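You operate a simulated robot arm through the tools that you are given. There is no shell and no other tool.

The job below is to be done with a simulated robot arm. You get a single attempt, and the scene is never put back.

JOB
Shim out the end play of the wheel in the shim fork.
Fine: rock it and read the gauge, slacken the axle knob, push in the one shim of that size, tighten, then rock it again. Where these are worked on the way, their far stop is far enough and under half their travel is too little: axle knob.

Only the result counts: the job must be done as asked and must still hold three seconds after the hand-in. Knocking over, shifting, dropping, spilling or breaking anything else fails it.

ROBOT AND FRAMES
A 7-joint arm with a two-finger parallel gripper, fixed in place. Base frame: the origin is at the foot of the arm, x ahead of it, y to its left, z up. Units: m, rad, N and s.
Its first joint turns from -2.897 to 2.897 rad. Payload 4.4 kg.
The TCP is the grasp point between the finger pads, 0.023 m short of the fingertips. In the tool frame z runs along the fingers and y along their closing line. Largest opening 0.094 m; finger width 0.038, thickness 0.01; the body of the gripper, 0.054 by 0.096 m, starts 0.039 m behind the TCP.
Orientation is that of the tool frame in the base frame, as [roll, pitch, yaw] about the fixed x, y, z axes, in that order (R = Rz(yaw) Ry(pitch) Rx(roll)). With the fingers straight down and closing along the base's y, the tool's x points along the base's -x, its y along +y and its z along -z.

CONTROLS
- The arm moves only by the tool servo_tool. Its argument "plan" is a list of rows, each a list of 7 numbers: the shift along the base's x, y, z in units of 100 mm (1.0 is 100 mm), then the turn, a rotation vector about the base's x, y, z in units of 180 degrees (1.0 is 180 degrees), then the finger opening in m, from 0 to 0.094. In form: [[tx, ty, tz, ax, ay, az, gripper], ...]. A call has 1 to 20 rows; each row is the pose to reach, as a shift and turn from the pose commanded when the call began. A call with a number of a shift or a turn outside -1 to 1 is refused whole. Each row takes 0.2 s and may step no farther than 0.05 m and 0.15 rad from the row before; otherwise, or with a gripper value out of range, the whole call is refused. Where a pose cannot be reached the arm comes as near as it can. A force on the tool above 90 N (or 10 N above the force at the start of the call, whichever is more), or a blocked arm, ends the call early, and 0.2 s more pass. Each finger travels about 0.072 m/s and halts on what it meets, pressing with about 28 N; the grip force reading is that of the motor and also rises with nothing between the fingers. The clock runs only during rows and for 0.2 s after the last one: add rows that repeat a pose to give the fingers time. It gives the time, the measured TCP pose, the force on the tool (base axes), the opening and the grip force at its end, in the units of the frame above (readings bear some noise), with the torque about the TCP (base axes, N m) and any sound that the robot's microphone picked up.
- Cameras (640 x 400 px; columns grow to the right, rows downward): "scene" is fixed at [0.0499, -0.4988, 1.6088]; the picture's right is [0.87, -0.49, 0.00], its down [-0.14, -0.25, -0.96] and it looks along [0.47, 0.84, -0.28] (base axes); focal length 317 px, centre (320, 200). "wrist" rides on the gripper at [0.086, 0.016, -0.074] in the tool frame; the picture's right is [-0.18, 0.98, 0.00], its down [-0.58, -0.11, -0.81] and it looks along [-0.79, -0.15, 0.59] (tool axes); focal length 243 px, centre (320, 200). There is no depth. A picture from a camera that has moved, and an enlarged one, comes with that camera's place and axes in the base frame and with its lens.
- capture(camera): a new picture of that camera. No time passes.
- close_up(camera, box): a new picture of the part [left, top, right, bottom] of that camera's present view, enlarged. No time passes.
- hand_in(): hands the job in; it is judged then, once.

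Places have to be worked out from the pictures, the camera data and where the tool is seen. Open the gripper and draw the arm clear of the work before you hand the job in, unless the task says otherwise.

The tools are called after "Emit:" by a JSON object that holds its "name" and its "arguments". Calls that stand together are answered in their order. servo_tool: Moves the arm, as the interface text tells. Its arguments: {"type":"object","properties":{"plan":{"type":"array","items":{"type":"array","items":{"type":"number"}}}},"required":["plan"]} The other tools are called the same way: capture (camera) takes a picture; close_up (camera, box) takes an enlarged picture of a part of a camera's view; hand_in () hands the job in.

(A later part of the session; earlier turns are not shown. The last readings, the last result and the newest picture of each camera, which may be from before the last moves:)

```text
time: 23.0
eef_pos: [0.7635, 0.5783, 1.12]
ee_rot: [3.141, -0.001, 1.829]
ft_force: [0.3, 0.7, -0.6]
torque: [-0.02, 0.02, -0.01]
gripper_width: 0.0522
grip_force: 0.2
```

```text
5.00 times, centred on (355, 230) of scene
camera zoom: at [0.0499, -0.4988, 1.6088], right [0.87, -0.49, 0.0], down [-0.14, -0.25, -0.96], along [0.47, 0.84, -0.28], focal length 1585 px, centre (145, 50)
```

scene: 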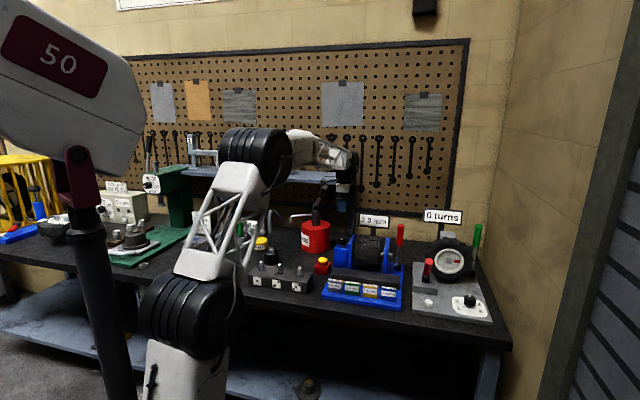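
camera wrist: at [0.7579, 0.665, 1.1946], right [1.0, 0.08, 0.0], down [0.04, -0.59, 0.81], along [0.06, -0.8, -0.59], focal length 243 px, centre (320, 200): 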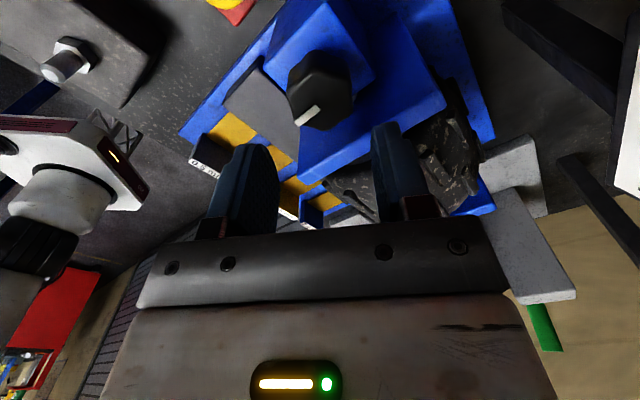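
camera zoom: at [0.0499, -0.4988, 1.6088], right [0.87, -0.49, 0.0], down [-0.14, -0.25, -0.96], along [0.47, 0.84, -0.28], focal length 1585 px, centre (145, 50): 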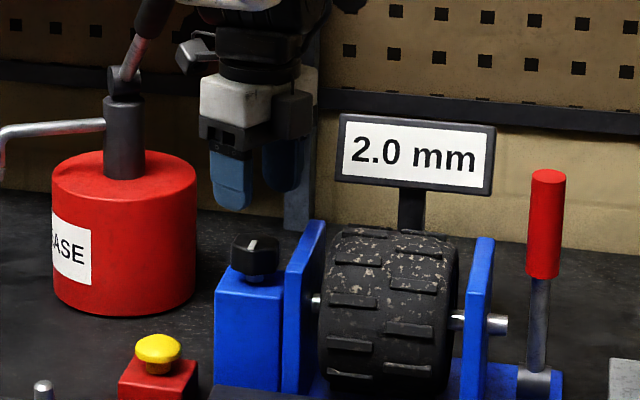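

I check the alignment: a point straight below the TCP at the knob-top height should appear at about (320,105) in the wrist picture.

Emit:
{"name": "close_up", "arguments": {"camera": "wrist", "box": [270, 40, 370, 140]}}

```text
4.00 times, centred on (320, 90) of wrist
camera zoom: at [0.7579, 0.665, 1.1946], right [1.0, 0.08, 0.0], down [0.04, -0.59, 0.81], along [0.06, -0.8, -0.59], focal length 970 px, centre (320, 640)
```

zoom: 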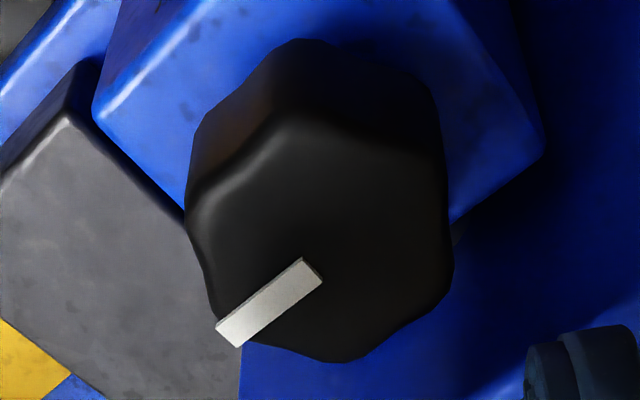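

The triangulation puts the knob top at (0.7646,0.578,1.050–1.057), matching the TCP within ~1 mm. I descend in two stages, first to just at the cap's height.

Emit:
{"name": "servo_tool", "arguments": {"plan": [[0.0, 0.0, -0.2, 0, 0, 0, 0.052], [0.0, 0.0, -0.36, 0, 0, 0, 0.052], [0.0, 0.0, -0.44, 0, 0, 0, 0.052], [0.0, 0.0, -0.44, 0, 0, 0, 0.052]]}}

Emit:
{"name": "capture", "arguments": {"camera": "wrist"}}

Emit:
{"name": "close_up", "arguments": {"camera": "scene", "box": [320, 205, 380, 265]}}

```text
time: 24.0
eef_pos: [0.7646, 0.5768, 1.0774]
ee_rot: [3.141, 0.0, 1.833]
ft_force: [-0.3, 0.6, -0.3]
torque: [0.02, 0.03, 0.0]
gripper_width: 0.0519
grip_force: 0.1
```

```text
taken
camera wrist: at [0.7588, 0.6642, 1.1506], right [1.0, 0.08, 0.0], down [0.05, -0.59, 0.81], along [0.06, -0.8, -0.59], focal length 243 px, centre (320, 200)
```

wrist: 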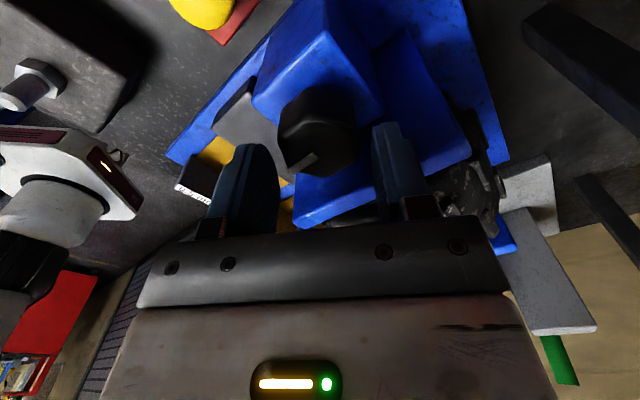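

```text
6.67 times, centred on (350, 235) of scene
camera zoom: at [0.0499, -0.4988, 1.6088], right [0.87, -0.49, 0.0], down [-0.14, -0.25, -0.96], along [0.47, 0.84, -0.28], focal length 2113 px, centre (120, -33)
```

zoom: 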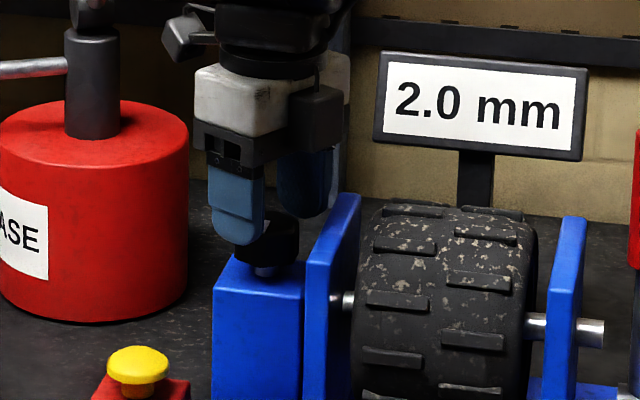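

No contact, and the fingers straddle the cap. I descend the last 2 cm.

Emit:
{"name": "servo_tool", "arguments": {"plan": [[0.0, 0.0, -0.08, 0, 0, 0, 0.052], [0.0, 0.0, -0.15, 0, 0, 0, 0.052], [0.0, 0.0, -0.2, 0, 0, 0, 0.052], [0.0, 0.0, -0.2, 0, 0, 0, 0.052]]}}

Emit:
{"name": "capture", "arguments": {"camera": "wrist"}}

Emit:
{"name": "close_up", "arguments": {"camera": "scene", "box": [320, 205, 380, 265]}}

```text
time: 25.0
eef_pos: [0.7645, 0.5786, 1.0605]
ee_rot: [3.137, -0.002, 1.832]
ft_force: [-2.6, -0.9, 47.5]
torque: [-0.49, -1.89, -0.1]
gripper_width: 0.0505
grip_force: 0.1
```

```text
taken
camera wrist: at [0.7584, 0.6642, 1.1357], right [1.0, 0.08, 0.01], down [0.04, -0.59, 0.8], along [0.06, -0.8, -0.59], focal length 243 px, centre (320, 200)
```

wrist: 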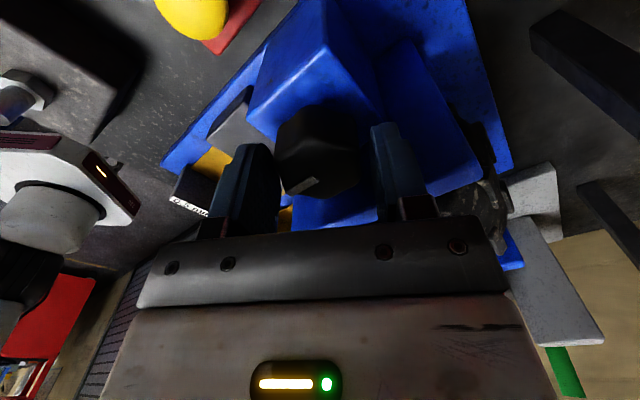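

```text
6.67 times, centred on (350, 235) of scene
camera zoom: at [0.0499, -0.4988, 1.6088], right [0.87, -0.49, 0.0], down [-0.14, -0.25, -0.96], along [0.47, 0.84, -0.28], focal length 2113 px, centre (120, -33)
```

zoom: 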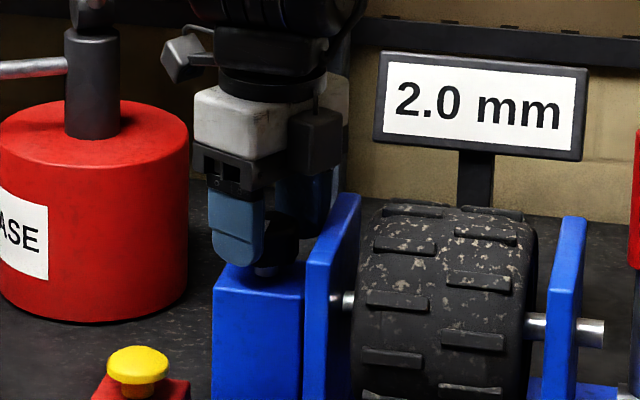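

A finger corner is resting on the fork plate's upper edge (47 N up, at the +q side corner). I back up 7 mm to clear it, then close on the cap, which also draws the finger in from the plate.

Emit:
{"name": "servo_tool", "arguments": {"plan": [[-0.01, 0.01, 0.07, 0, 0, 0, 0.052], [-0.01, 0.01, 0.07, 0, 0, 0, 0.052]]}}

```text
time: 25.6
eef_pos: [0.7619, 0.5782, 1.0616]
ee_rot: [-3.139, -0.001, 1.832]
ft_force: [3.8, -9.8, 18.2]
torque: [-0.16, -0.79, -0.39]
gripper_width: 0.0531
grip_force: 1.2
```

Still 18 N of contact, so I raise a little more.

Emit:
{"name": "servo_tool", "arguments": {"plan": [[0.0, 0.0, 0.04, 0, 0, 0, 0.052], [0.0, 0.0, 0.06, 0, 0, 0, 0.052], [0.0, 0.0, 0.06, 0, 0, 0, 0.052]]}}

Emit:
{"name": "close_up", "arguments": {"camera": "wrist", "box": [220, 60, 480, 240]}}

Emit:
{"name": "close_up", "arguments": {"camera": "scene", "box": [335, 220, 375, 260]}}

```text
time: 26.4
eef_pos: [0.7638, 0.5779, 1.0692]
ee_rot: [-3.14, 0.001, 1.836]
ft_force: [0.0, 0.7, 0.4]
torque: [-0.01, 0.01, 0.02]
gripper_width: 0.0521
grip_force: 0.0
```

```text
2.22 times, centred on (350, 150) of wrist
camera zoom: at [0.757, 0.6651, 1.1428], right [1.0, 0.08, 0.0], down [0.05, -0.59, 0.81], along [0.06, -0.8, -0.59], focal length 539 px, centre (253, 311)
```

zoom: 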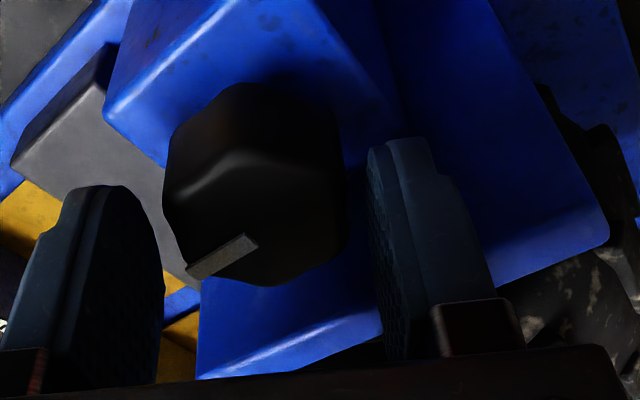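

```text
10.00 times, centred on (355, 240) of scene
camera zoom: at [0.0499, -0.4988, 1.6088], right [0.87, -0.49, 0.0], down [-0.14, -0.25, -0.96], along [0.47, 0.84, -0.28], focal length 3170 px, centre (-30, -200)
```

zoom: 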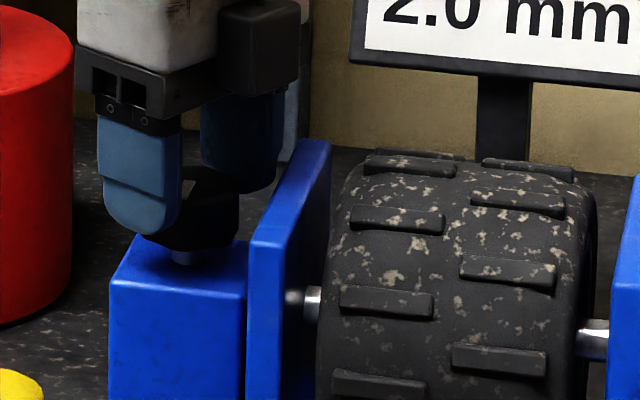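

Clear now: the thicker part of the finger (from about TCP level up) was what touched the plate top at z≈1.06. I stay above that, lower 2 mm and close on the cap with the thin tips.

Emit:
{"name": "servo_tool", "arguments": {"plan": [[0.0, 0.0, -0.02, 0, 0, 0, 0.05], [0.0, 0.0, -0.02, 0, 0, 0, 0.045], [0.0, 0.0, -0.02, 0, 0, 0, 0.038], [0.0, 0.0, -0.02, 0, 0, 0, 0.03], [0.0, 0.0, -0.02, 0, 0, 0, 0.03]]}}

Emit:
{"name": "close_up", "arguments": {"camera": "wrist", "box": [220, 60, 480, 240]}}

Emit:
{"name": "close_up", "arguments": {"camera": "scene", "box": [335, 220, 375, 260]}}

```text
time: 27.6
eef_pos: [0.7645, 0.58, 1.0665]
ee_rot: [3.141, 0.0, 1.832]
ft_force: [39.5, 19.0, -8.4]
torque: [0.47, -0.77, 0.06]
gripper_width: 0.0419
grip_force: 44.9
```

```text
2.22 times, centred on (350, 150) of wrist
camera zoom: at [0.7583, 0.6653, 1.1412], right [1.0, 0.08, 0.0], down [0.04, -0.59, 0.81], along [0.06, -0.8, -0.59], focal length 539 px, centre (253, 311)
```

zoom: 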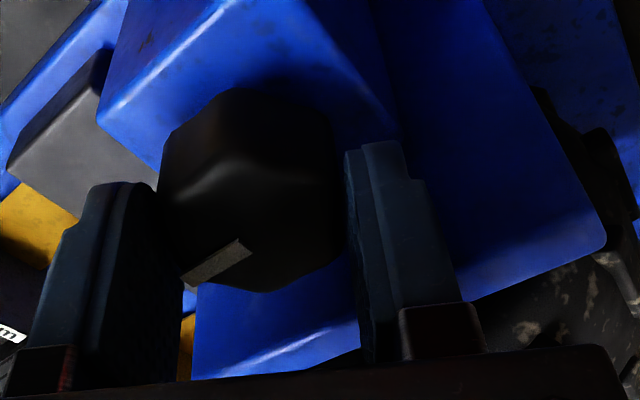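

```text
10.00 times, centred on (355, 240) of scene
camera zoom: at [0.0499, -0.4988, 1.6088], right [0.87, -0.49, 0.0], down [-0.14, -0.25, -0.96], along [0.47, 0.84, -0.28], focal length 3170 px, centre (-30, -200)
```

zoom: 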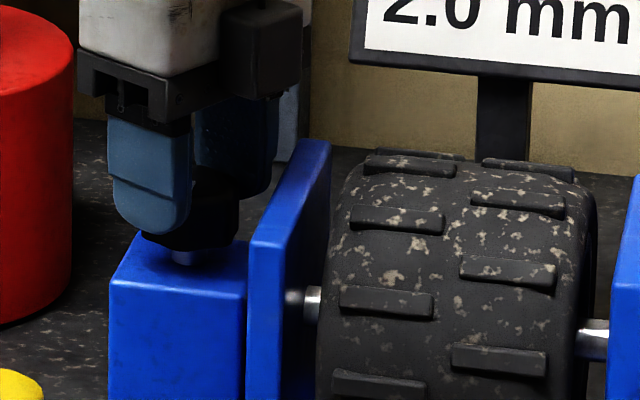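

Gripped at 41.9 mm with ~43 N bias along the closing direction; I shift 2 mm along +tool-y to centre.

Emit:
{"name": "servo_tool", "arguments": {"plan": [[0.02, 0.006, 0, 0, 0, 0, 0.03], [0.02, 0.006, 0, 0, 0, 0, 0.03]]}}

```text
time: 28.2
eef_pos: [0.7637, 0.5787, 1.0674]
ee_rot: [-3.137, 0.002, 1.833]
ft_force: [-15.5, -11.2, -2.1]
torque: [0.08, 0.49, 0.02]
gripper_width: 0.0422
grip_force: 44.5
```

Centred well enough. I now try turning the knob counter-clockwise by 10° and watch the torque.

Emit:
{"name": "servo_tool", "arguments": {"plan": [[-0.005, -0.002, 0, 0, 0, 0.0278, 0.03], [-0.005, -0.002, 0, 0, 0, 0.0556, 0.03], [-0.005, -0.002, 0, 0, 0, 0.0556, 0.03]]}}

Emit:
{"name": "close_up", "arguments": {"camera": "wrist", "box": [220, 60, 480, 240]}}

```text
time: 29.0
eef_pos: [0.7645, 0.5786, 1.0665]
ee_rot: [-3.142, 0.001, 2.008]
ft_force: [-11.4, -5.7, -5.4]
torque: [-0.15, -0.32, 0.02]
gripper_width: 0.0421
grip_force: 45.0
```

```text
2.22 times, centred on (350, 150) of wrist
camera zoom: at [0.7434, 0.663, 1.1412], right [0.97, 0.25, 0.0], down [0.15, -0.57, 0.81], along [0.2, -0.78, -0.59], focal length 539 px, centre (253, 311)
```

zoom: 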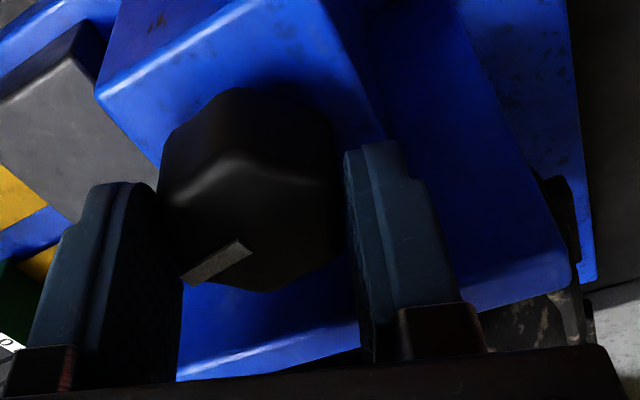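

The knob turns freely counter-clockwise with the tool (mark stays fixed relative to the fingers). I continue another 50°.

Emit:
{"name": "servo_tool", "arguments": {"plan": [[-0.004, -0.001, 0, 0, 0, 0.0463, 0.03], [-0.004, -0.001, 0, 0, 0, 0.0926, 0.03], [-0.004, -0.001, 0, 0, 0, 0.1389, 0.03], [-0.004, -0.001, 0, 0, 0, 0.1852, 0.03], [-0.004, -0.001, 0, 0, 0, 0.2315, 0.03], [-0.004, -0.001, 0, 0, 0, 0.2778, 0.03], [-0.004, -0.001, 0, 0, 0, 0.2778, 0.03]]}}

Emit:
{"name": "close_up", "arguments": {"camera": "wrist", "box": [220, 60, 480, 240]}}

Emit:
{"name": "close_up", "arguments": {"camera": "scene", "box": [320, 205, 400, 265]}}

```text
time: 30.6
eef_pos: [0.765, 0.579, 1.0661]
ee_rot: [-3.14, 0.0, 2.882]
ft_force: [25.1, 3.6, -17.0]
torque: [0.12, -0.11, 0.01]
gripper_width: 0.0422
grip_force: 45.1
```

```text
2.22 times, centred on (350, 150) of wrist
camera zoom: at [0.6865, 0.6164, 1.1413], right [0.43, 0.9, 0.0], down [0.53, -0.26, 0.81], along [0.73, -0.35, -0.59], focal length 539 px, centre (253, 311)
```

zoom: 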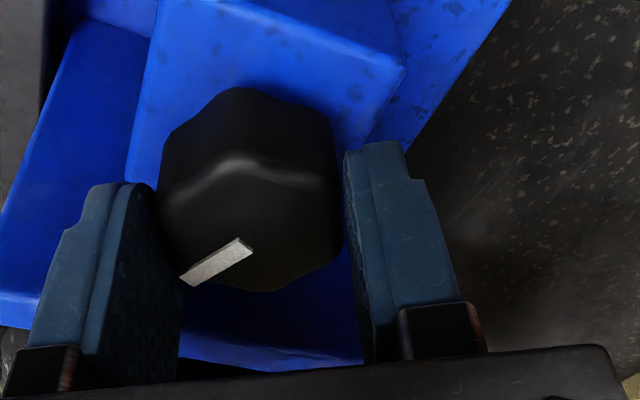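

```text
6.67 times, centred on (360, 235) of scene
camera zoom: at [0.0499, -0.4988, 1.6088], right [0.87, -0.49, 0.0], down [-0.14, -0.25, -0.96], along [0.47, 0.84, -0.28], focal length 2113 px, centre (53, -33)
```

zoom: 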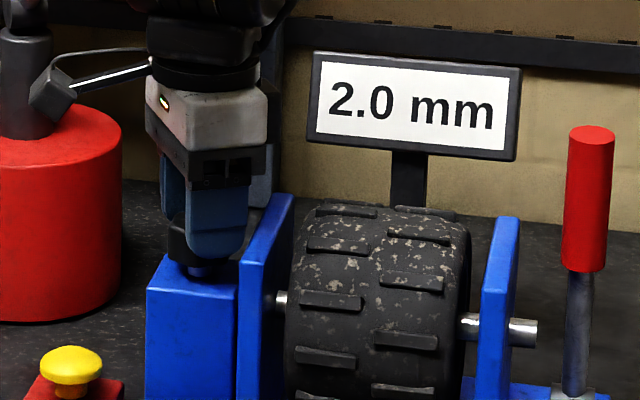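

60° turned, still no stop. I continue another 50° counter-clockwise, nudging the tool 1 mm to ease side load.

Emit:
{"name": "servo_tool", "arguments": {"plan": [[0.01, 0.0, -0.005, 0, 0, 0.0463, 0.03], [0.01, 0.0, -0.005, 0, 0, 0.0926, 0.03], [0.01, 0.0, -0.005, 0, 0, 0.1389, 0.03], [0.01, 0.0, -0.005, 0, 0, 0.1852, 0.03], [0.01, 0.0, -0.005, 0, 0, 0.2315, 0.03], [0.01, 0.0, -0.005, 0, 0, 0.2778, 0.03], [0.01, 0.0, -0.005, 0, 0, 0.2778, 0.03]]}}

Emit:
{"name": "close_up", "arguments": {"camera": "wrist", "box": [220, 60, 480, 240]}}

Emit:
{"name": "close_up", "arguments": {"camera": "scene", "box": [320, 205, 400, 265]}}

```text
time: 32.2
eef_pos: [0.7647, 0.5814, 1.0664]
ee_rot: [3.141, 0.0, -2.529]
ft_force: [-1.6, 41.0, -4.7]
torque: [0.44, 0.2, -0.08]
gripper_width: 0.0422
grip_force: 44.9
```

```text
2.22 times, centred on (350, 150) of wrist
camera zoom: at [0.6856, 0.5427, 1.1413], right [-0.42, 0.91, 0.0], down [0.54, 0.24, 0.81], along [0.73, 0.34, -0.59], focal length 539 px, centre (253, 311)
```

zoom: 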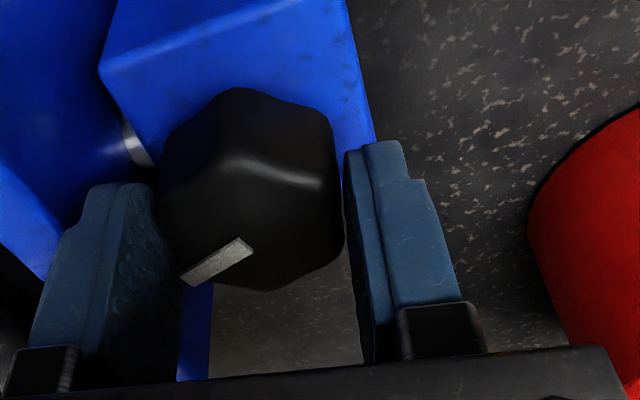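

```text
6.67 times, centred on (360, 235) of scene
camera zoom: at [0.0499, -0.4988, 1.6088], right [0.87, -0.49, 0.0], down [-0.14, -0.25, -0.96], along [0.47, 0.84, -0.28], focal length 2113 px, centre (53, -33)
```

zoom: 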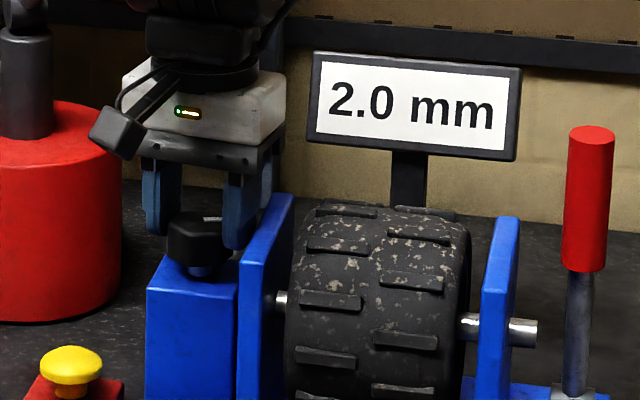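

110° so far with no stop; there's ~41 N in +y so I relieve that by 1.5 mm and keep turning.

Emit:
{"name": "servo_tool", "arguments": {"plan": [[0.0, 0.015, 0, 0, 0, 0.0, 0.03], [0.0, 0.015, 0, 0, 0, 0.0463, 0.03], [0.0, 0.015, 0, 0, 0, 0.0926, 0.03], [0.0, 0.015, 0, 0, 0, 0.1389, 0.03], [0.0, 0.015, 0, 0, 0, 0.1389, 0.03]]}}

Emit:
{"name": "close_up", "arguments": {"camera": "wrist", "box": [220, 60, 480, 240]}}

Emit:
{"name": "close_up", "arguments": {"camera": "scene", "box": [320, 205, 400, 265]}}

```text
time: 33.4
eef_pos: [0.7639, 0.5812, 1.0666]
ee_rot: [3.141, 0.0, -2.092]
ft_force: [-11.9, 21.2, 1.0]
torque: [-0.29, 0.36, -0.02]
gripper_width: 0.042
grip_force: 45.1
```

```text
2.22 times, centred on (350, 150) of wrist
camera zoom: at [0.7081, 0.5127, 1.1414], right [-0.76, 0.65, 0.0], down [0.38, 0.45, 0.81], along [0.52, 0.61, -0.59], focal length 539 px, centre (253, 311)
```

zoom: 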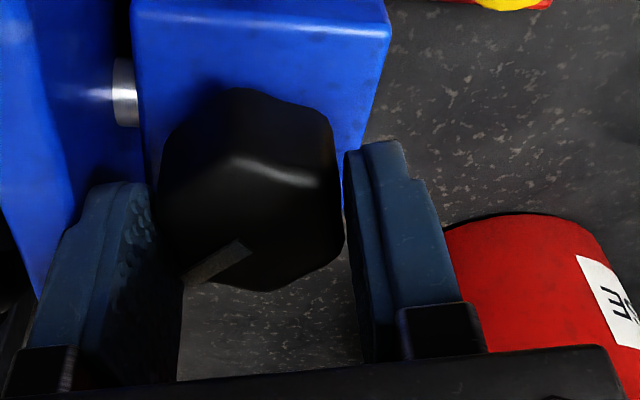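

```text
6.67 times, centred on (360, 235) of scene
camera zoom: at [0.0499, -0.4988, 1.6088], right [0.87, -0.49, 0.0], down [-0.14, -0.25, -0.96], along [0.47, 0.84, -0.28], focal length 2113 px, centre (53, -33)
```

zoom: 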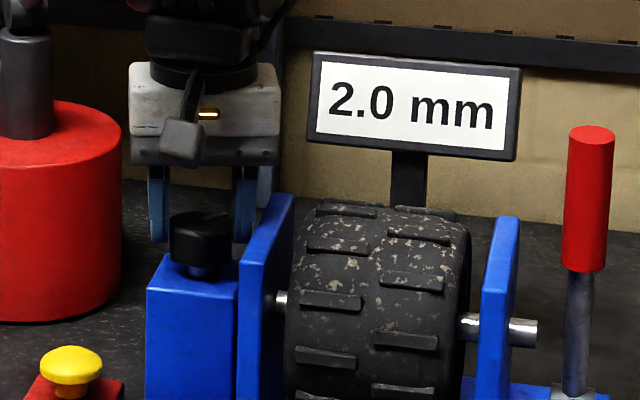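

135° turned, knob still following. I keep turning another ~42° and watch for a stop.

Emit:
{"name": "servo_tool", "arguments": {"plan": [[-0.005, 0.01, 0, 0, 0, 0.0463, 0.03], [-0.005, 0.01, 0, 0, 0, 0.0926, 0.03], [-0.005, 0.01, 0, 0, 0, 0.1389, 0.03], [-0.005, 0.01, 0, 0, 0, 0.1852, 0.03], [-0.005, 0.01, 0, 0, 0, 0.2315, 0.03], [-0.005, 0.01, 0, 0, 0, 0.2315, 0.03]]}}

Emit:
{"name": "close_up", "arguments": {"camera": "wrist", "box": [220, 60, 480, 240]}}

Emit:
{"name": "capture", "arguments": {"camera": "scene"}}

```text
time: 34.8
eef_pos: [0.7643, 0.5809, 1.0674]
ee_rot: [3.139, 0.0, -1.365]
ft_force: [-60.3, -37.5, 9.0]
torque: [-1.55, 0.88, -0.08]
gripper_width: 0.0421
grip_force: 44.3
```

```text
2.22 times, centred on (350, 150) of wrist
camera zoom: at [0.7665, 0.492, 1.1414], right [-1.0, -0.02, 0.0], down [-0.01, 0.59, 0.81], along [-0.02, 0.81, -0.59], focal length 539 px, centre (253, 311)
```

zoom: 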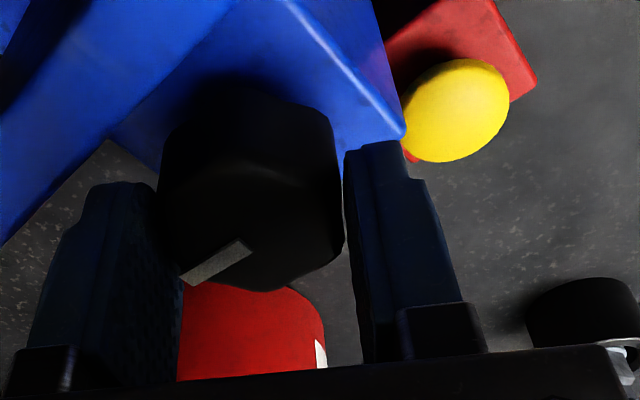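

```text
taken
```

scene: 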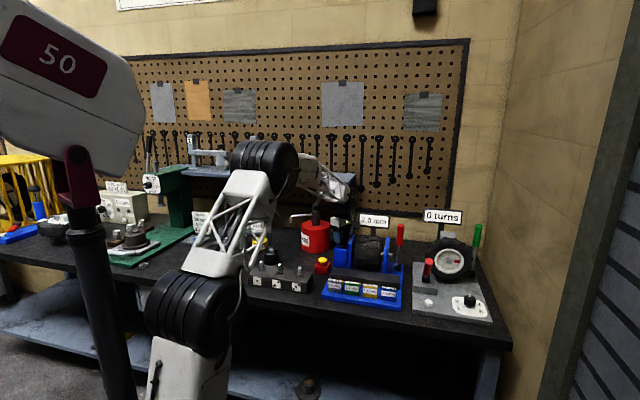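

~177° turned with about 66 N along the closing axis from finger centring; I relieve that by 2.5 mm and continue, checking that the commanded yaw is still tracked.

Emit:
{"name": "servo_tool", "arguments": {"plan": [[-0.025, -0.008, 0, 0, 0, 0.0, 0.03], [-0.025, -0.008, 0, 0, 0, 0.0463, 0.03], [-0.025, -0.008, 0, 0, 0, 0.0926, 0.03], [-0.025, -0.008, 0, 0, 0, 0.0926, 0.03]]}}

Emit:
{"name": "close_up", "arguments": {"camera": "wrist", "box": [220, 60, 480, 240]}}

```text
time: 35.8
eef_pos: [0.763, 0.5806, 1.0684]
ee_rot: [-3.141, 0.0, -1.076]
ft_force: [20.7, 5.8, -3.7]
torque: [0.22, -0.04, -0.71]
gripper_width: 0.0433
grip_force: 45.1
```

```text
2.22 times, centred on (350, 150) of wrist
camera zoom: at [0.7909, 0.4959, 1.1417], right [-0.95, -0.31, 0.0], down [-0.18, 0.56, 0.81], along [-0.25, 0.77, -0.59], focal length 539 px, centre (253, 311)
```

zoom: 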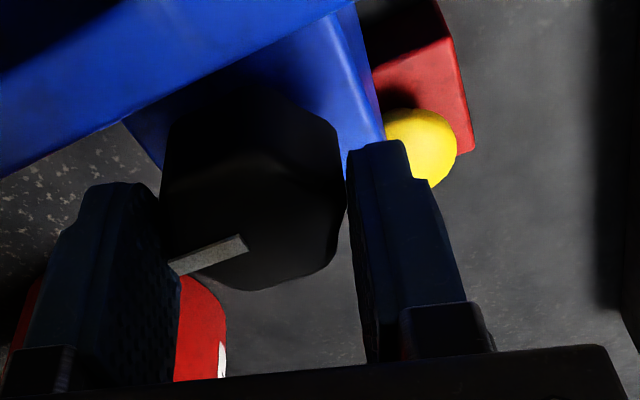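

The knob hit its far stop at about 180° (torque -0.7 N·m, knob slipped relative to the fingers). I release it and rise.

Emit:
{"name": "servo_tool", "arguments": {"plan": [[0, 0, 0, 0, 0, 0, 0.05], [0, 0, 0, 0, 0, 0, 0.056], [0, 0, 0.0, 0, 0, 0, 0.056]]}}

Emit:
{"name": "servo_tool", "arguments": {"plan": [[0, 0, 0.2, 0, 0, 0, 0.056], [0, 0, 0.5, 0, 0, 0, 0.056], [0, 0, 0.9, 0, 0, 0, 0.056]]}}

Emit:
{"name": "capture", "arguments": {"camera": "wrist"}}

Emit:
{"name": "close_up", "arguments": {"camera": "scene", "box": [320, 205, 400, 265]}}

```text
time: 36.6
eef_pos: [0.7619, 0.5813, 1.0669]
ee_rot: [3.141, 0.0, -1.076]
ft_force: [-0.7, 0.2, -0.9]
torque: [0.0, -0.04, 0.0]
gripper_width: 0.0558
grip_force: 0.1
```

```text
time: 37.4
eef_pos: [0.7623, 0.5793, 1.1548]
ee_rot: [3.14, 0.0, -1.076]
ft_force: [0.2, -0.7, -0.4]
torque: [-0.02, 0.0, 0.02]
gripper_width: 0.0562
grip_force: 0.1
```

```text
taken
camera wrist: at [0.7908, 0.4939, 1.2301], right [-0.95, -0.3, 0.0], down [-0.18, 0.56, 0.81], along [-0.25, 0.77, -0.59], focal length 243 px, centre (320, 200)
```

wrist: 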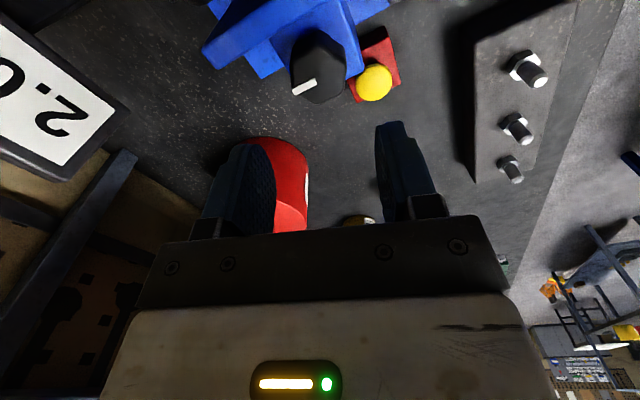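

```text
6.67 times, centred on (360, 235) of scene
camera zoom: at [0.0499, -0.4988, 1.6088], right [0.87, -0.49, 0.0], down [-0.14, -0.25, -0.96], along [0.47, 0.84, -0.28], focal length 2113 px, centre (53, -33)
```

zoom: 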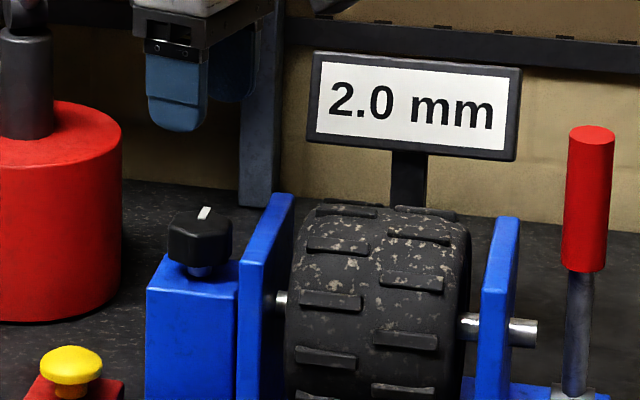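

The mark now points to the back, so the knob is fully slackened. Next I move over to the front of the 2.0 mm shim, turning the tool back to yaw -2.356 on the way at a safe height.

Emit:
{"name": "servo_tool", "arguments": {"plan": [[-0.04, -0.2, 0.2, 0, 0, -0.0408, 0.056], [-0.08, -0.4, 0.4, 0, 0, -0.0815, 0.06], [-0.12, -0.6, 0.5, 0, 0, -0.1222, 0.07], [-0.16, -0.8, 0.5, 0, 0, -0.163, 0.08], [-0.2, -1.0, 0.5, 0, 0, -0.2037, 0.094]]}}

Emit:
{"name": "servo_tool", "arguments": {"plan": [[-0.04, -0.2, 0, 0, 0, -0.0408, 0.094], [-0.08, -0.4, 0, 0, 0, -0.0815, 0.094], [-0.12, -0.6, 0, 0, 0, -0.1222, 0.094], [-0.16, -0.8, 0, 0, 0, -0.163, 0.094], [-0.2, -1.0, 0, 0, 0, -0.2037, 0.094]]}}

Emit:
{"name": "servo_tool", "arguments": {"plan": [[-0.07, -0.33, -0.1, 0, 0, 0, 0.094], [-0.14, -0.66, -0.2, 0, 0, 0, 0.094], [-0.2, -1.0, -0.3, 0, 0, 0, 0.094]]}}

Emit:
{"name": "servo_tool", "arguments": {"plan": [[-0.09, -0.33, -0.1, 0, 0, 0, 0.094], [-0.18, -0.66, -0.2, 0, 0, 0, 0.094], [-0.26, -1.0, -0.3, 0, 0, 0, 0.094], [-0.26, -1.0, -0.3, 0, 0, 0, 0.094]]}}

Emit:
{"name": "capture", "arguments": {"camera": "wrist"}}

Emit:
{"name": "close_up", "arguments": {"camera": "scene", "box": [320, 240, 420, 320]}}

```text
time: 38.6
eef_pos: [0.743, 0.4805, 1.2053]
ee_rot: [-3.141, 0.0, -1.718]
ft_force: [0.5, 0.1, 0.7]
torque: [0.01, 0.0, -0.05]
gripper_width: 0.0937
grip_force: 0.0
```

```text
time: 39.8
eef_pos: [0.7216, 0.3817, 1.2063]
ee_rot: [3.141, -0.001, -2.359]
ft_force: [-0.3, -0.2, -0.8]
torque: [0.04, 0.0, 0.01]
gripper_width: 0.0939
grip_force: 0.1
```

```text
time: 40.6
eef_pos: [0.7023, 0.2813, 1.1764]
ee_rot: [3.14, -0.001, -2.356]
ft_force: [1.2, -0.1, -1.2]
torque: [-0.02, 0.01, -0.01]
gripper_width: 0.0938
grip_force: 0.1
```

```text
time: 41.6
eef_pos: [0.674, 0.1823, 1.1466]
ee_rot: [3.141, 0.0, -2.355]
ft_force: [-0.5, -0.6, -0.1]
torque: [0.03, -0.04, -0.01]
gripper_width: 0.0941
grip_force: 0.0
```

```text
taken
camera wrist: at [0.6027, 0.1314, 1.2206], right [-0.56, 0.83, 0.0], down [0.49, 0.33, 0.81], along [0.67, 0.46, -0.59], focal length 243 px, centre (320, 200)
```

wrist: 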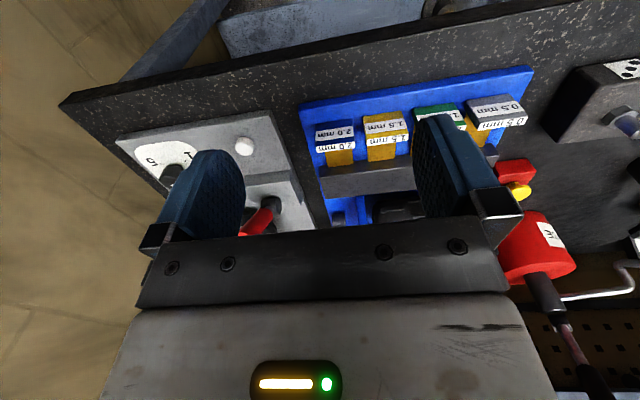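

```text
5.00 times, centred on (370, 280) of scene
camera zoom: at [0.0499, -0.4988, 1.6088], right [0.87, -0.49, 0.0], down [-0.14, -0.25, -0.96], along [0.47, 0.84, -0.28], focal length 1585 px, centre (70, -200)
```

zoom: 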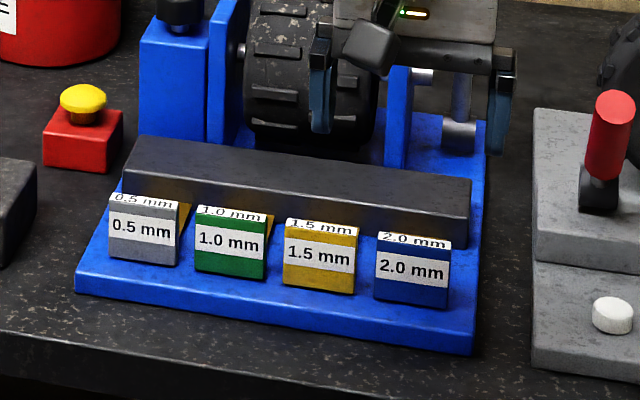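

I zoom on the 2.0 mm block in the wrist view to locate it precisely.

Emit:
{"name": "close_up", "arguments": {"camera": "wrist", "box": [295, 90, 425, 210]}}

Emit:
{"name": "close_up", "arguments": {"camera": "scene", "box": [370, 275, 420, 315]}}

```text
3.33 times, centred on (360, 150) of wrist
camera zoom: at [0.6027, 0.1314, 1.2206], right [-0.56, 0.83, 0.0], down [0.49, 0.33, 0.81], along [0.67, 0.46, -0.59], focal length 809 px, centre (187, 367)
```

zoom: 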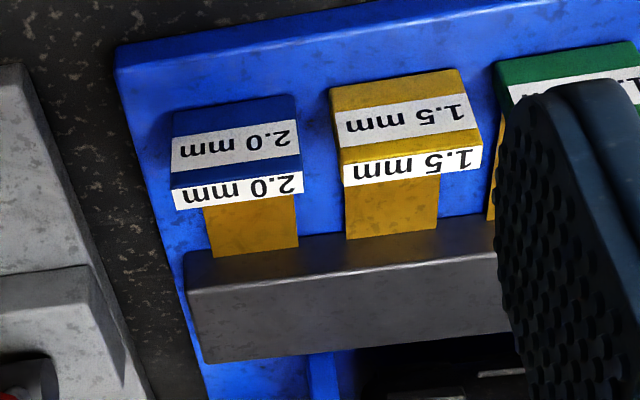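

```text
10.00 times, centred on (395, 295) of scene
camera zoom: at [0.0499, -0.4988, 1.6088], right [0.87, -0.49, 0.0], down [-0.14, -0.25, -0.96], along [0.47, 0.84, -0.28], focal length 3170 px, centre (-430, -750)
```

zoom: 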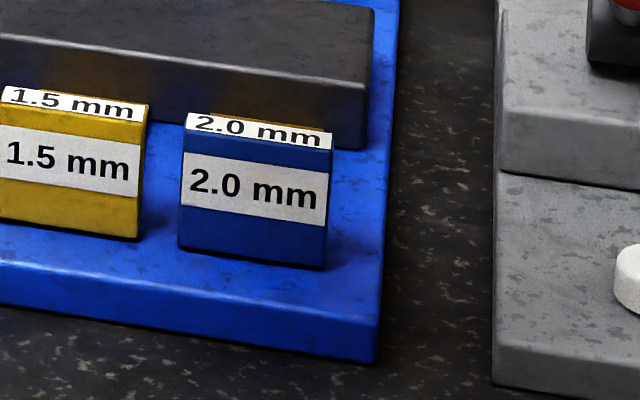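

The 2.0 mm block's front face is at p≈0.742, q≈0.355 (55 mm wide, z≈0.91–0.96), with the dark bar front at p≈0.83. I close the fingers and lower to just in front of that block.

Emit:
{"name": "servo_tool", "arguments": {"plan": [[0.2, 0.16, -0.2, 0, 0, 0, 0.07], [0.4, 0.32, -0.5, 0, 0, 0, 0.04], [0.582, 0.472, -0.8, 0, 0, 0, 0.01], [0.582, 0.472, -1.0, 0, 0, 0, 0.0], [0.582, 0.472, -1.0, 0, 0, 0, 0.0]]}}

Emit:
{"name": "capture", "arguments": {"camera": "wrist"}}

Emit:
{"name": "close_up", "arguments": {"camera": "scene", "box": [330, 230, 430, 320]}}

```text
time: 42.8
eef_pos: [0.7336, 0.2276, 1.046]
ee_rot: [3.141, -0.001, -2.356]
ft_force: [0.6, 0.9, 0.3]
torque: [-0.03, 0.02, -0.02]
gripper_width: 0.0002
grip_force: 27.9
```

```text
taken
camera wrist: at [0.6621, 0.1769, 1.1205], right [-0.56, 0.83, 0.0], down [0.49, 0.33, 0.81], along [0.67, 0.46, -0.59], focal length 243 px, centre (320, 200)
```

wrist: 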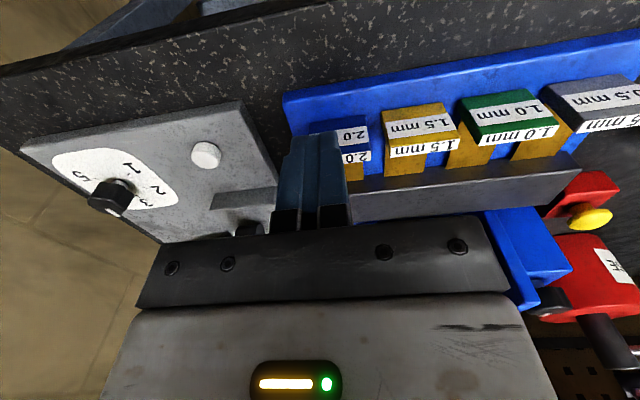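

```text
4.44 times, centred on (380, 275) of scene
camera zoom: at [0.0499, -0.4988, 1.6088], right [0.87, -0.49, 0.0], down [-0.14, -0.25, -0.96], along [0.47, 0.84, -0.28], focal length 1409 px, centre (53, -133)
```

zoom: 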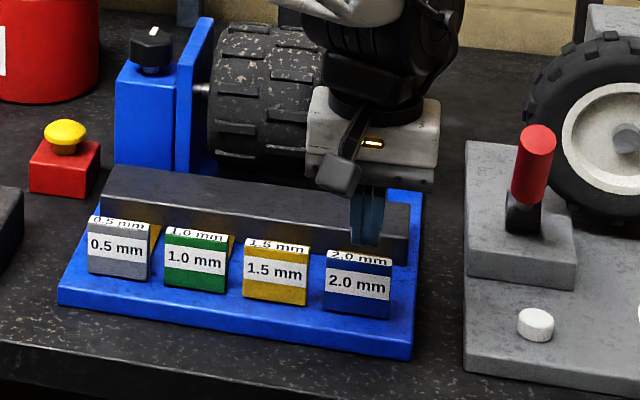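

Alignment with the 2.0 mm block looks right (≈4 cm in front of it). I descend to TCP z≈0.953.

Emit:
{"name": "servo_tool", "arguments": {"plan": [[-0.01, 0.01, -0.3, 0, 0, 0, 0.0], [-0.01, 0.01, -0.6, 0, 0, 0, 0.0], [-0.01, 0.01, -0.85, 0, 0, 0, 0.0], [-0.01, 0.01, -0.93, 0, 0, 0, 0.0], [-0.01, 0.01, -0.93, 0, 0, 0, 0.0]]}}

Emit:
{"name": "capture", "arguments": {"camera": "wrist"}}

Emit:
{"name": "close_up", "arguments": {"camera": "scene", "box": [330, 230, 430, 320]}}

```text
time: 44.0
eef_pos: [0.7337, 0.2296, 0.9532]
ee_rot: [3.14, 0.001, -2.355]
ft_force: [0.0, 0.2, 0.4]
torque: [0.01, -0.03, -0.03]
gripper_width: 0.0002
grip_force: 28.0
```

```text
taken
camera wrist: at [0.6623, 0.1784, 1.0279], right [-0.56, 0.83, 0.0], down [0.49, 0.33, 0.81], along [0.67, 0.46, -0.59], focal length 243 px, centre (320, 200)
```

wrist: 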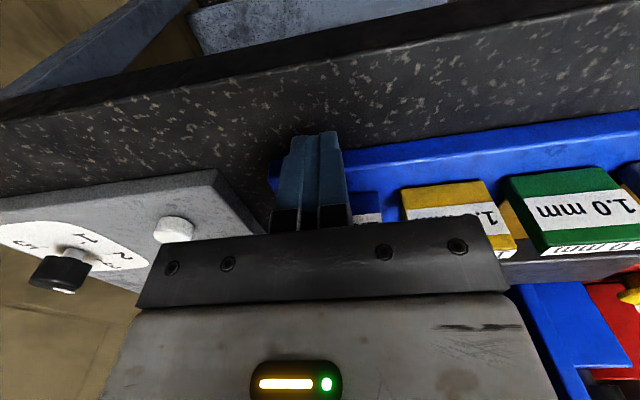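

```text
4.44 times, centred on (380, 275) of scene
camera zoom: at [0.0499, -0.4988, 1.6088], right [0.87, -0.49, 0.0], down [-0.14, -0.25, -0.96], along [0.47, 0.84, -0.28], focal length 1409 px, centre (53, -133)
```

zoom: 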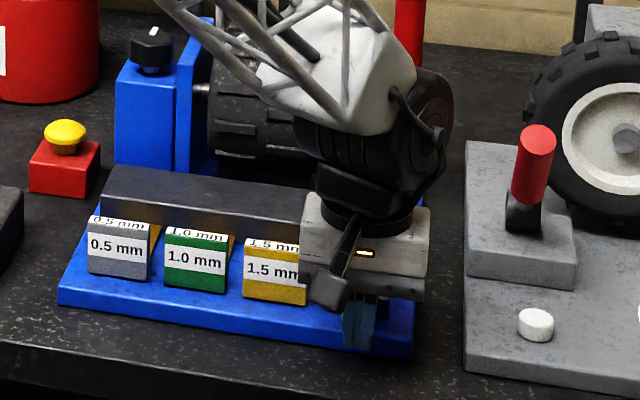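

In position. I push in the +p direction, first ~6 cm to make contact and start the shim moving.

Emit:
{"name": "servo_tool", "arguments": {"plan": [[0.14, 0.14, 0, 0, 0, 0, 0.0], [0.28, 0.28, 0, 0, 0, 0, 0.0], [0.36, 0.36, 0, 0, 0, 0, 0.0], [0.44, 0.44, 0, 0, 0, 0, 0.0]]}}

Emit:
{"name": "close_up", "arguments": {"camera": "scene", "box": [330, 230, 430, 320]}}

Emit:
{"name": "capture", "arguments": {"camera": "wrist"}}

```text
time: 45.0
eef_pos: [0.7789, 0.2737, 0.9556]
ee_rot: [-3.141, 0.001, -2.356]
ft_force: [-0.5, -1.7, 0.1]
torque: [0.01, 0.0, -0.01]
gripper_width: 0.0
grip_force: 27.6
```

```text
4.44 times, centred on (380, 275) of scene
camera zoom: at [0.0499, -0.4988, 1.6088], right [0.87, -0.49, 0.0], down [-0.14, -0.25, -0.96], along [0.47, 0.84, -0.28], focal length 1409 px, centre (53, -133)
```

zoom: 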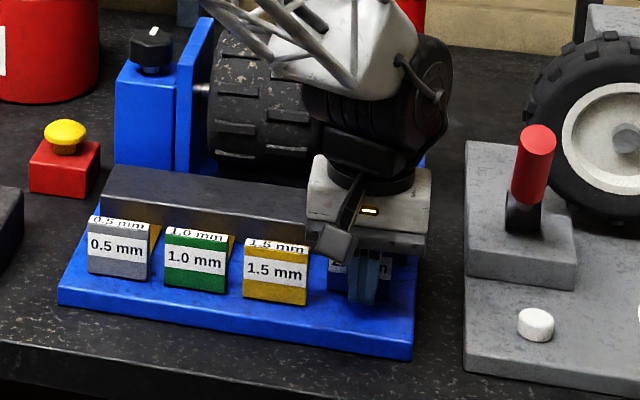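

```text
taken
camera wrist: at [0.7058, 0.2231, 1.029], right [-0.56, 0.83, 0.0], down [0.49, 0.33, 0.81], along [0.67, 0.46, -0.59], focal length 243 px, centre (320, 200)
```

wrist: 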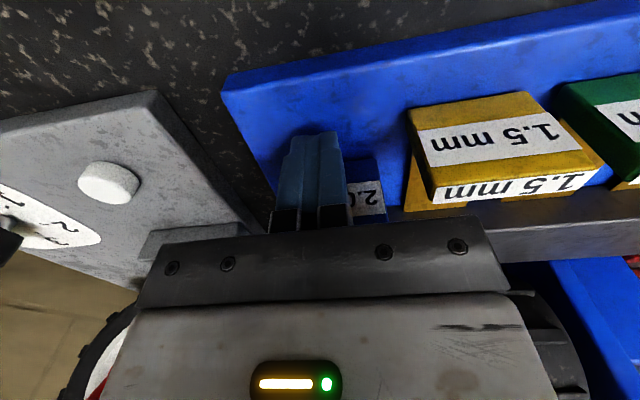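

The block slides with almost no force (about 2 cm so far). I continue pushing 4 cm.

Emit:
{"name": "servo_tool", "arguments": {"plan": [[0.07, 0.07, 0, 0, 0, 0, 0.0], [0.14, 0.14, 0, 0, 0, 0, 0.0], [0.21, 0.21, 0, 0, 0, 0, 0.0], [0.28, 0.28, 0, 0, 0, 0, 0.0], [0.28, 0.28, 0, 0, 0, 0, 0.0]]}}

Emit:
{"name": "close_up", "arguments": {"camera": "scene", "box": [330, 230, 430, 320]}}

Emit:
{"name": "capture", "arguments": {"camera": "wrist"}}

```text
time: 45.7
eef_pos: [0.788, 0.2855, 0.9544]
ee_rot: [3.138, -0.012, -2.359]
ft_force: [-179.4, -148.1, 106.9]
torque: [1.09, -3.38, 0.38]
gripper_width: 0.0001
grip_force: 27.6
stopped in row 3: the force on the tool passed its limit at 113 N (the readings are from after the stop); the commanded pose is now the measured one
```

```text
4.44 times, centred on (380, 275) of scene
camera zoom: at [0.0499, -0.4988, 1.6088], right [0.87, -0.49, 0.0], down [-0.14, -0.25, -0.96], along [0.47, 0.84, -0.28], focal length 1409 px, centre (53, -133)
```

zoom: 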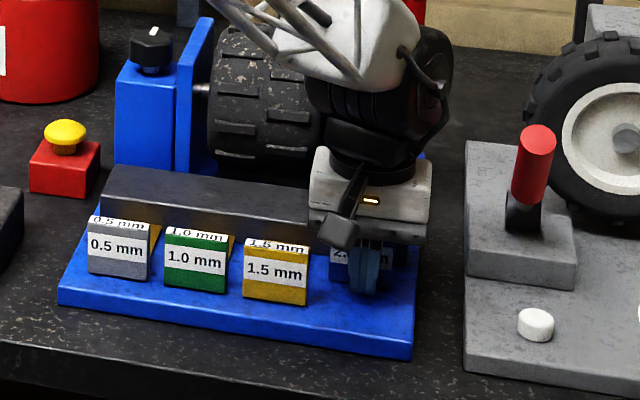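

```text
taken
camera wrist: at [0.7177, 0.235, 1.0297], right [-0.56, 0.83, 0.0], down [0.5, 0.34, 0.8], along [0.66, 0.45, -0.6], focal length 243 px, centre (320, 200)
```

wrist: 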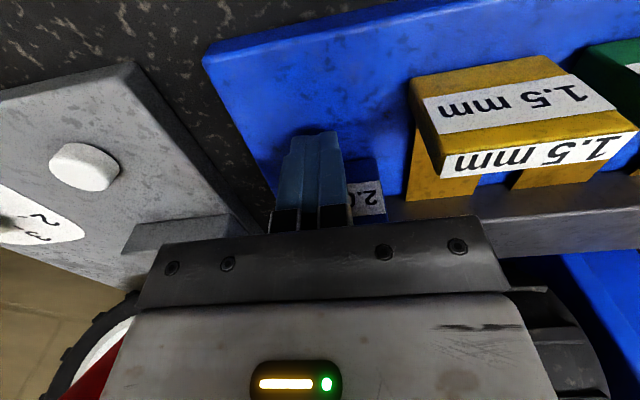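

The shim hit something hard after ~3.5 cm of travel (over 100 N), probably its end stop. I back off 3 cm and rise to look.

Emit:
{"name": "servo_tool", "arguments": {"plan": [[-0.07, -0.07, 0, 0, 0, 0, 0.0], [-0.2, -0.2, 0, 0, 0, 0, 0.0], [-0.4, -0.4, 0.0, 0, 0, 0, 0.0], [-0.5, -0.5, 0.3, 0, 0, 0, 0.0], [-0.6, -0.6, 0.7, 0, 0, 0, 0.0], [-0.7, -0.7, 1.0, 0, 0, 0, 0.0]]}}

Emit:
{"name": "capture", "arguments": {"camera": "wrist"}}

Emit:
{"name": "close_up", "arguments": {"camera": "scene", "box": [330, 230, 430, 320]}}

```text
time: 47.1
eef_pos: [0.7187, 0.2174, 1.0535]
ee_rot: [3.137, -0.009, -2.354]
ft_force: [0.9, -0.4, -0.9]
torque: [-0.01, 0.01, 0.05]
gripper_width: 0.0
grip_force: 27.5
```

```text
taken
camera wrist: at [0.6487, 0.1676, 1.1289], right [-0.56, 0.83, 0.0], down [0.49, 0.34, 0.8], along [0.66, 0.45, -0.6], focal length 243 px, centre (320, 200)
```

wrist: 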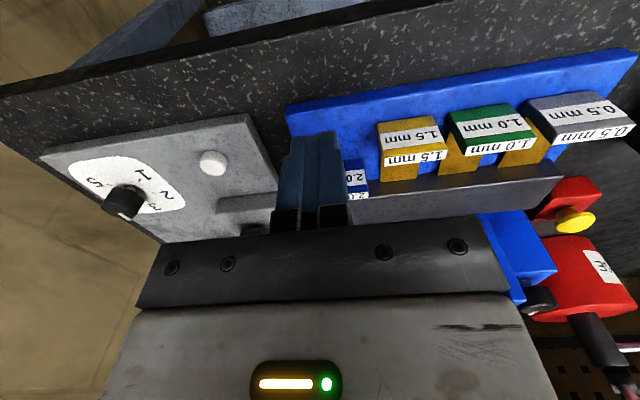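

```text
4.44 times, centred on (380, 275) of scene
camera zoom: at [0.0499, -0.4988, 1.6088], right [0.87, -0.49, 0.0], down [-0.14, -0.25, -0.96], along [0.47, 0.84, -0.28], focal length 1409 px, centre (53, -133)
```

zoom: 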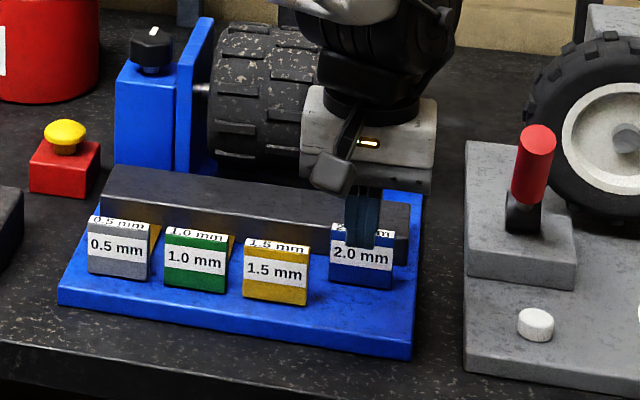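

The 2.0 block has moved in toward the bar. I open the fingers and zoom to see whether it is seated against the bar.

Emit:
{"name": "servo_tool", "arguments": {"plan": [[-0.1, -0.1, 0.3, 0, 0, 0, 0.05], [-0.2, -0.2, 0.6, 0, 0, 0, 0.094], [-0.2, -0.2, 0.7, 0, 0, 0, 0.094], [-0.2, -0.2, 0.7, 0, 0, 0, 0.094]]}}

Emit:
{"name": "close_up", "arguments": {"camera": "wrist", "box": [280, 90, 430, 220]}}

Emit:
{"name": "close_up", "arguments": {"camera": "scene", "box": [360, 260, 420, 310]}}

```text
time: 48.1
eef_pos: [0.6996, 0.1973, 1.1226]
ee_rot: [3.14, -0.007, -2.355]
ft_force: [-0.8, 0.0, 0.5]
torque: [-0.02, 0.0, -0.01]
gripper_width: 0.0939
grip_force: 0.0
```

```text
3.08 times, centred on (355, 155) of wrist
camera zoom: at [0.6284, 0.1462, 1.1975], right [-0.56, 0.83, 0.0], down [0.49, 0.34, 0.8], along [0.66, 0.45, -0.6], focal length 746 px, centre (212, 338)
```

zoom: 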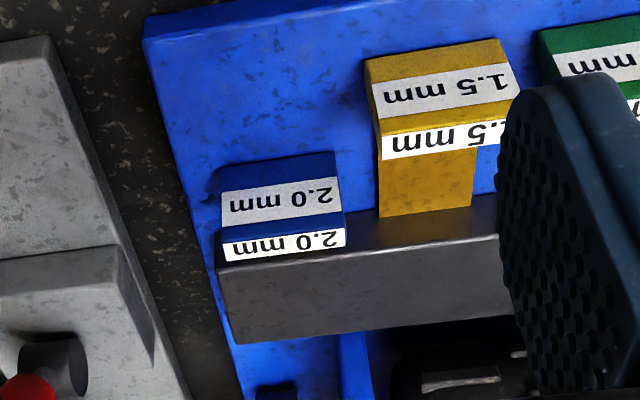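

```text
8.00 times, centred on (390, 285) of scene
camera zoom: at [0.0499, -0.4988, 1.6088], right [0.87, -0.49, 0.0], down [-0.14, -0.25, -0.96], along [0.47, 0.84, -0.28], focal length 2536 px, centre (-240, -480)
```

zoom: 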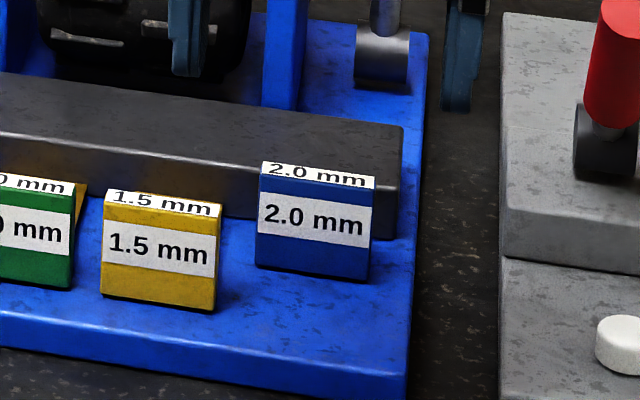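

The block sits close to the bar, but I want to be sure it's at its end stop. I'll close the fingers again, return and push gently in small steps.

Emit:
{"name": "servo_tool", "arguments": {"plan": [[0.15, 0.15, -0.3, 0, 0, 0, 0.06], [0.3, 0.3, -0.6, 0, 0, 0, 0.03], [0.45, 0.45, -0.8, 0, 0, 0, 0.0], [0.45, 0.45, -0.8, 0, 0, 0, 0.0]]}}

Emit:
{"name": "servo_tool", "arguments": {"plan": [[0.0, 0.0, -0.4, 0, 0, 0, 0.0], [0.0, 0.0, -0.8, 0, 0, 0, 0.0], [0.1, 0.1, -0.89, 0, 0, 0, 0.0], [0.25, 0.25, -0.89, 0, 0, 0, 0.0], [0.25, 0.25, -0.89, 0, 0, 0, 0.0]]}}

Emit:
{"name": "capture", "arguments": {"camera": "wrist"}}

```text
time: 49.1
eef_pos: [0.7446, 0.2428, 1.0437]
ee_rot: [3.141, -0.007, -2.356]
ft_force: [0.0, 0.1, 0.5]
torque: [0.02, 0.01, -0.03]
gripper_width: 0.0
grip_force: 27.5
```

```text
time: 50.3
eef_pos: [0.7703, 0.2684, 0.9545]
ee_rot: [-3.141, -0.006, -2.355]
ft_force: [0.1, -0.2, 0.2]
torque: [-0.02, 0.0, 0.01]
gripper_width: 0.0
grip_force: 27.3
```

```text
taken
camera wrist: at [0.6994, 0.2175, 1.0293], right [-0.56, 0.83, 0.0], down [0.49, 0.34, 0.8], along [0.66, 0.45, -0.6], focal length 243 px, centre (320, 200)
```

wrist: 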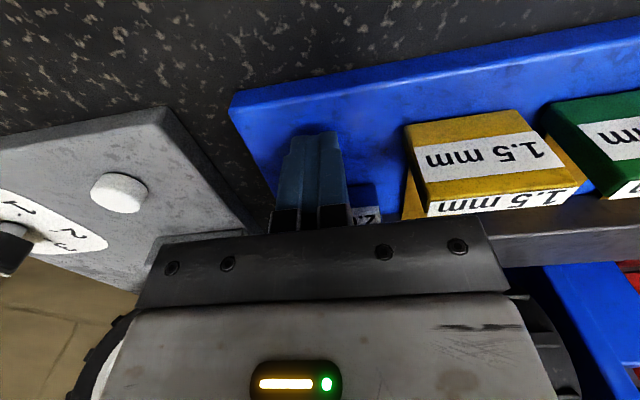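

No contact yet at p≈0.7345. I advance in small 4–5 mm steps.

Emit:
{"name": "servo_tool", "arguments": {"plan": [[0.035, 0.035, 0, 0, 0, 0, 0.0], [0.07, 0.07, 0, 0, 0, 0, 0.0], [0.1, 0.1, 0, 0, 0, 0, 0.0], [0.13, 0.13, 0, 0, 0, 0, 0.0], [0.13, 0.13, 0, 0, 0, 0, 0.0]]}}

Emit:
{"name": "servo_tool", "arguments": {"plan": [[0.015, 0.015, 0, 0, 0, 0, 0.0], [0.03, 0.03, 0, 0, 0, 0, 0.0], [0.03, 0.03, 0, 0, 0, 0, 0.0]]}}

```text
time: 51.5
eef_pos: [0.7829, 0.2808, 0.9548]
ee_rot: [3.14, -0.006, -2.357]
ft_force: [0.3, 0.6, 0.8]
torque: [-0.01, 0.0, 0.02]
gripper_width: 0.0
grip_force: 28.0
```

```text
time: 52.3
eef_pos: [0.7878, 0.2828, 0.9543]
ee_rot: [3.139, -0.008, -2.358]
ft_force: [0.0, 0.4, 0.2]
torque: [-0.05, -0.01, -0.02]
gripper_width: 0.0
grip_force: 28.2
```

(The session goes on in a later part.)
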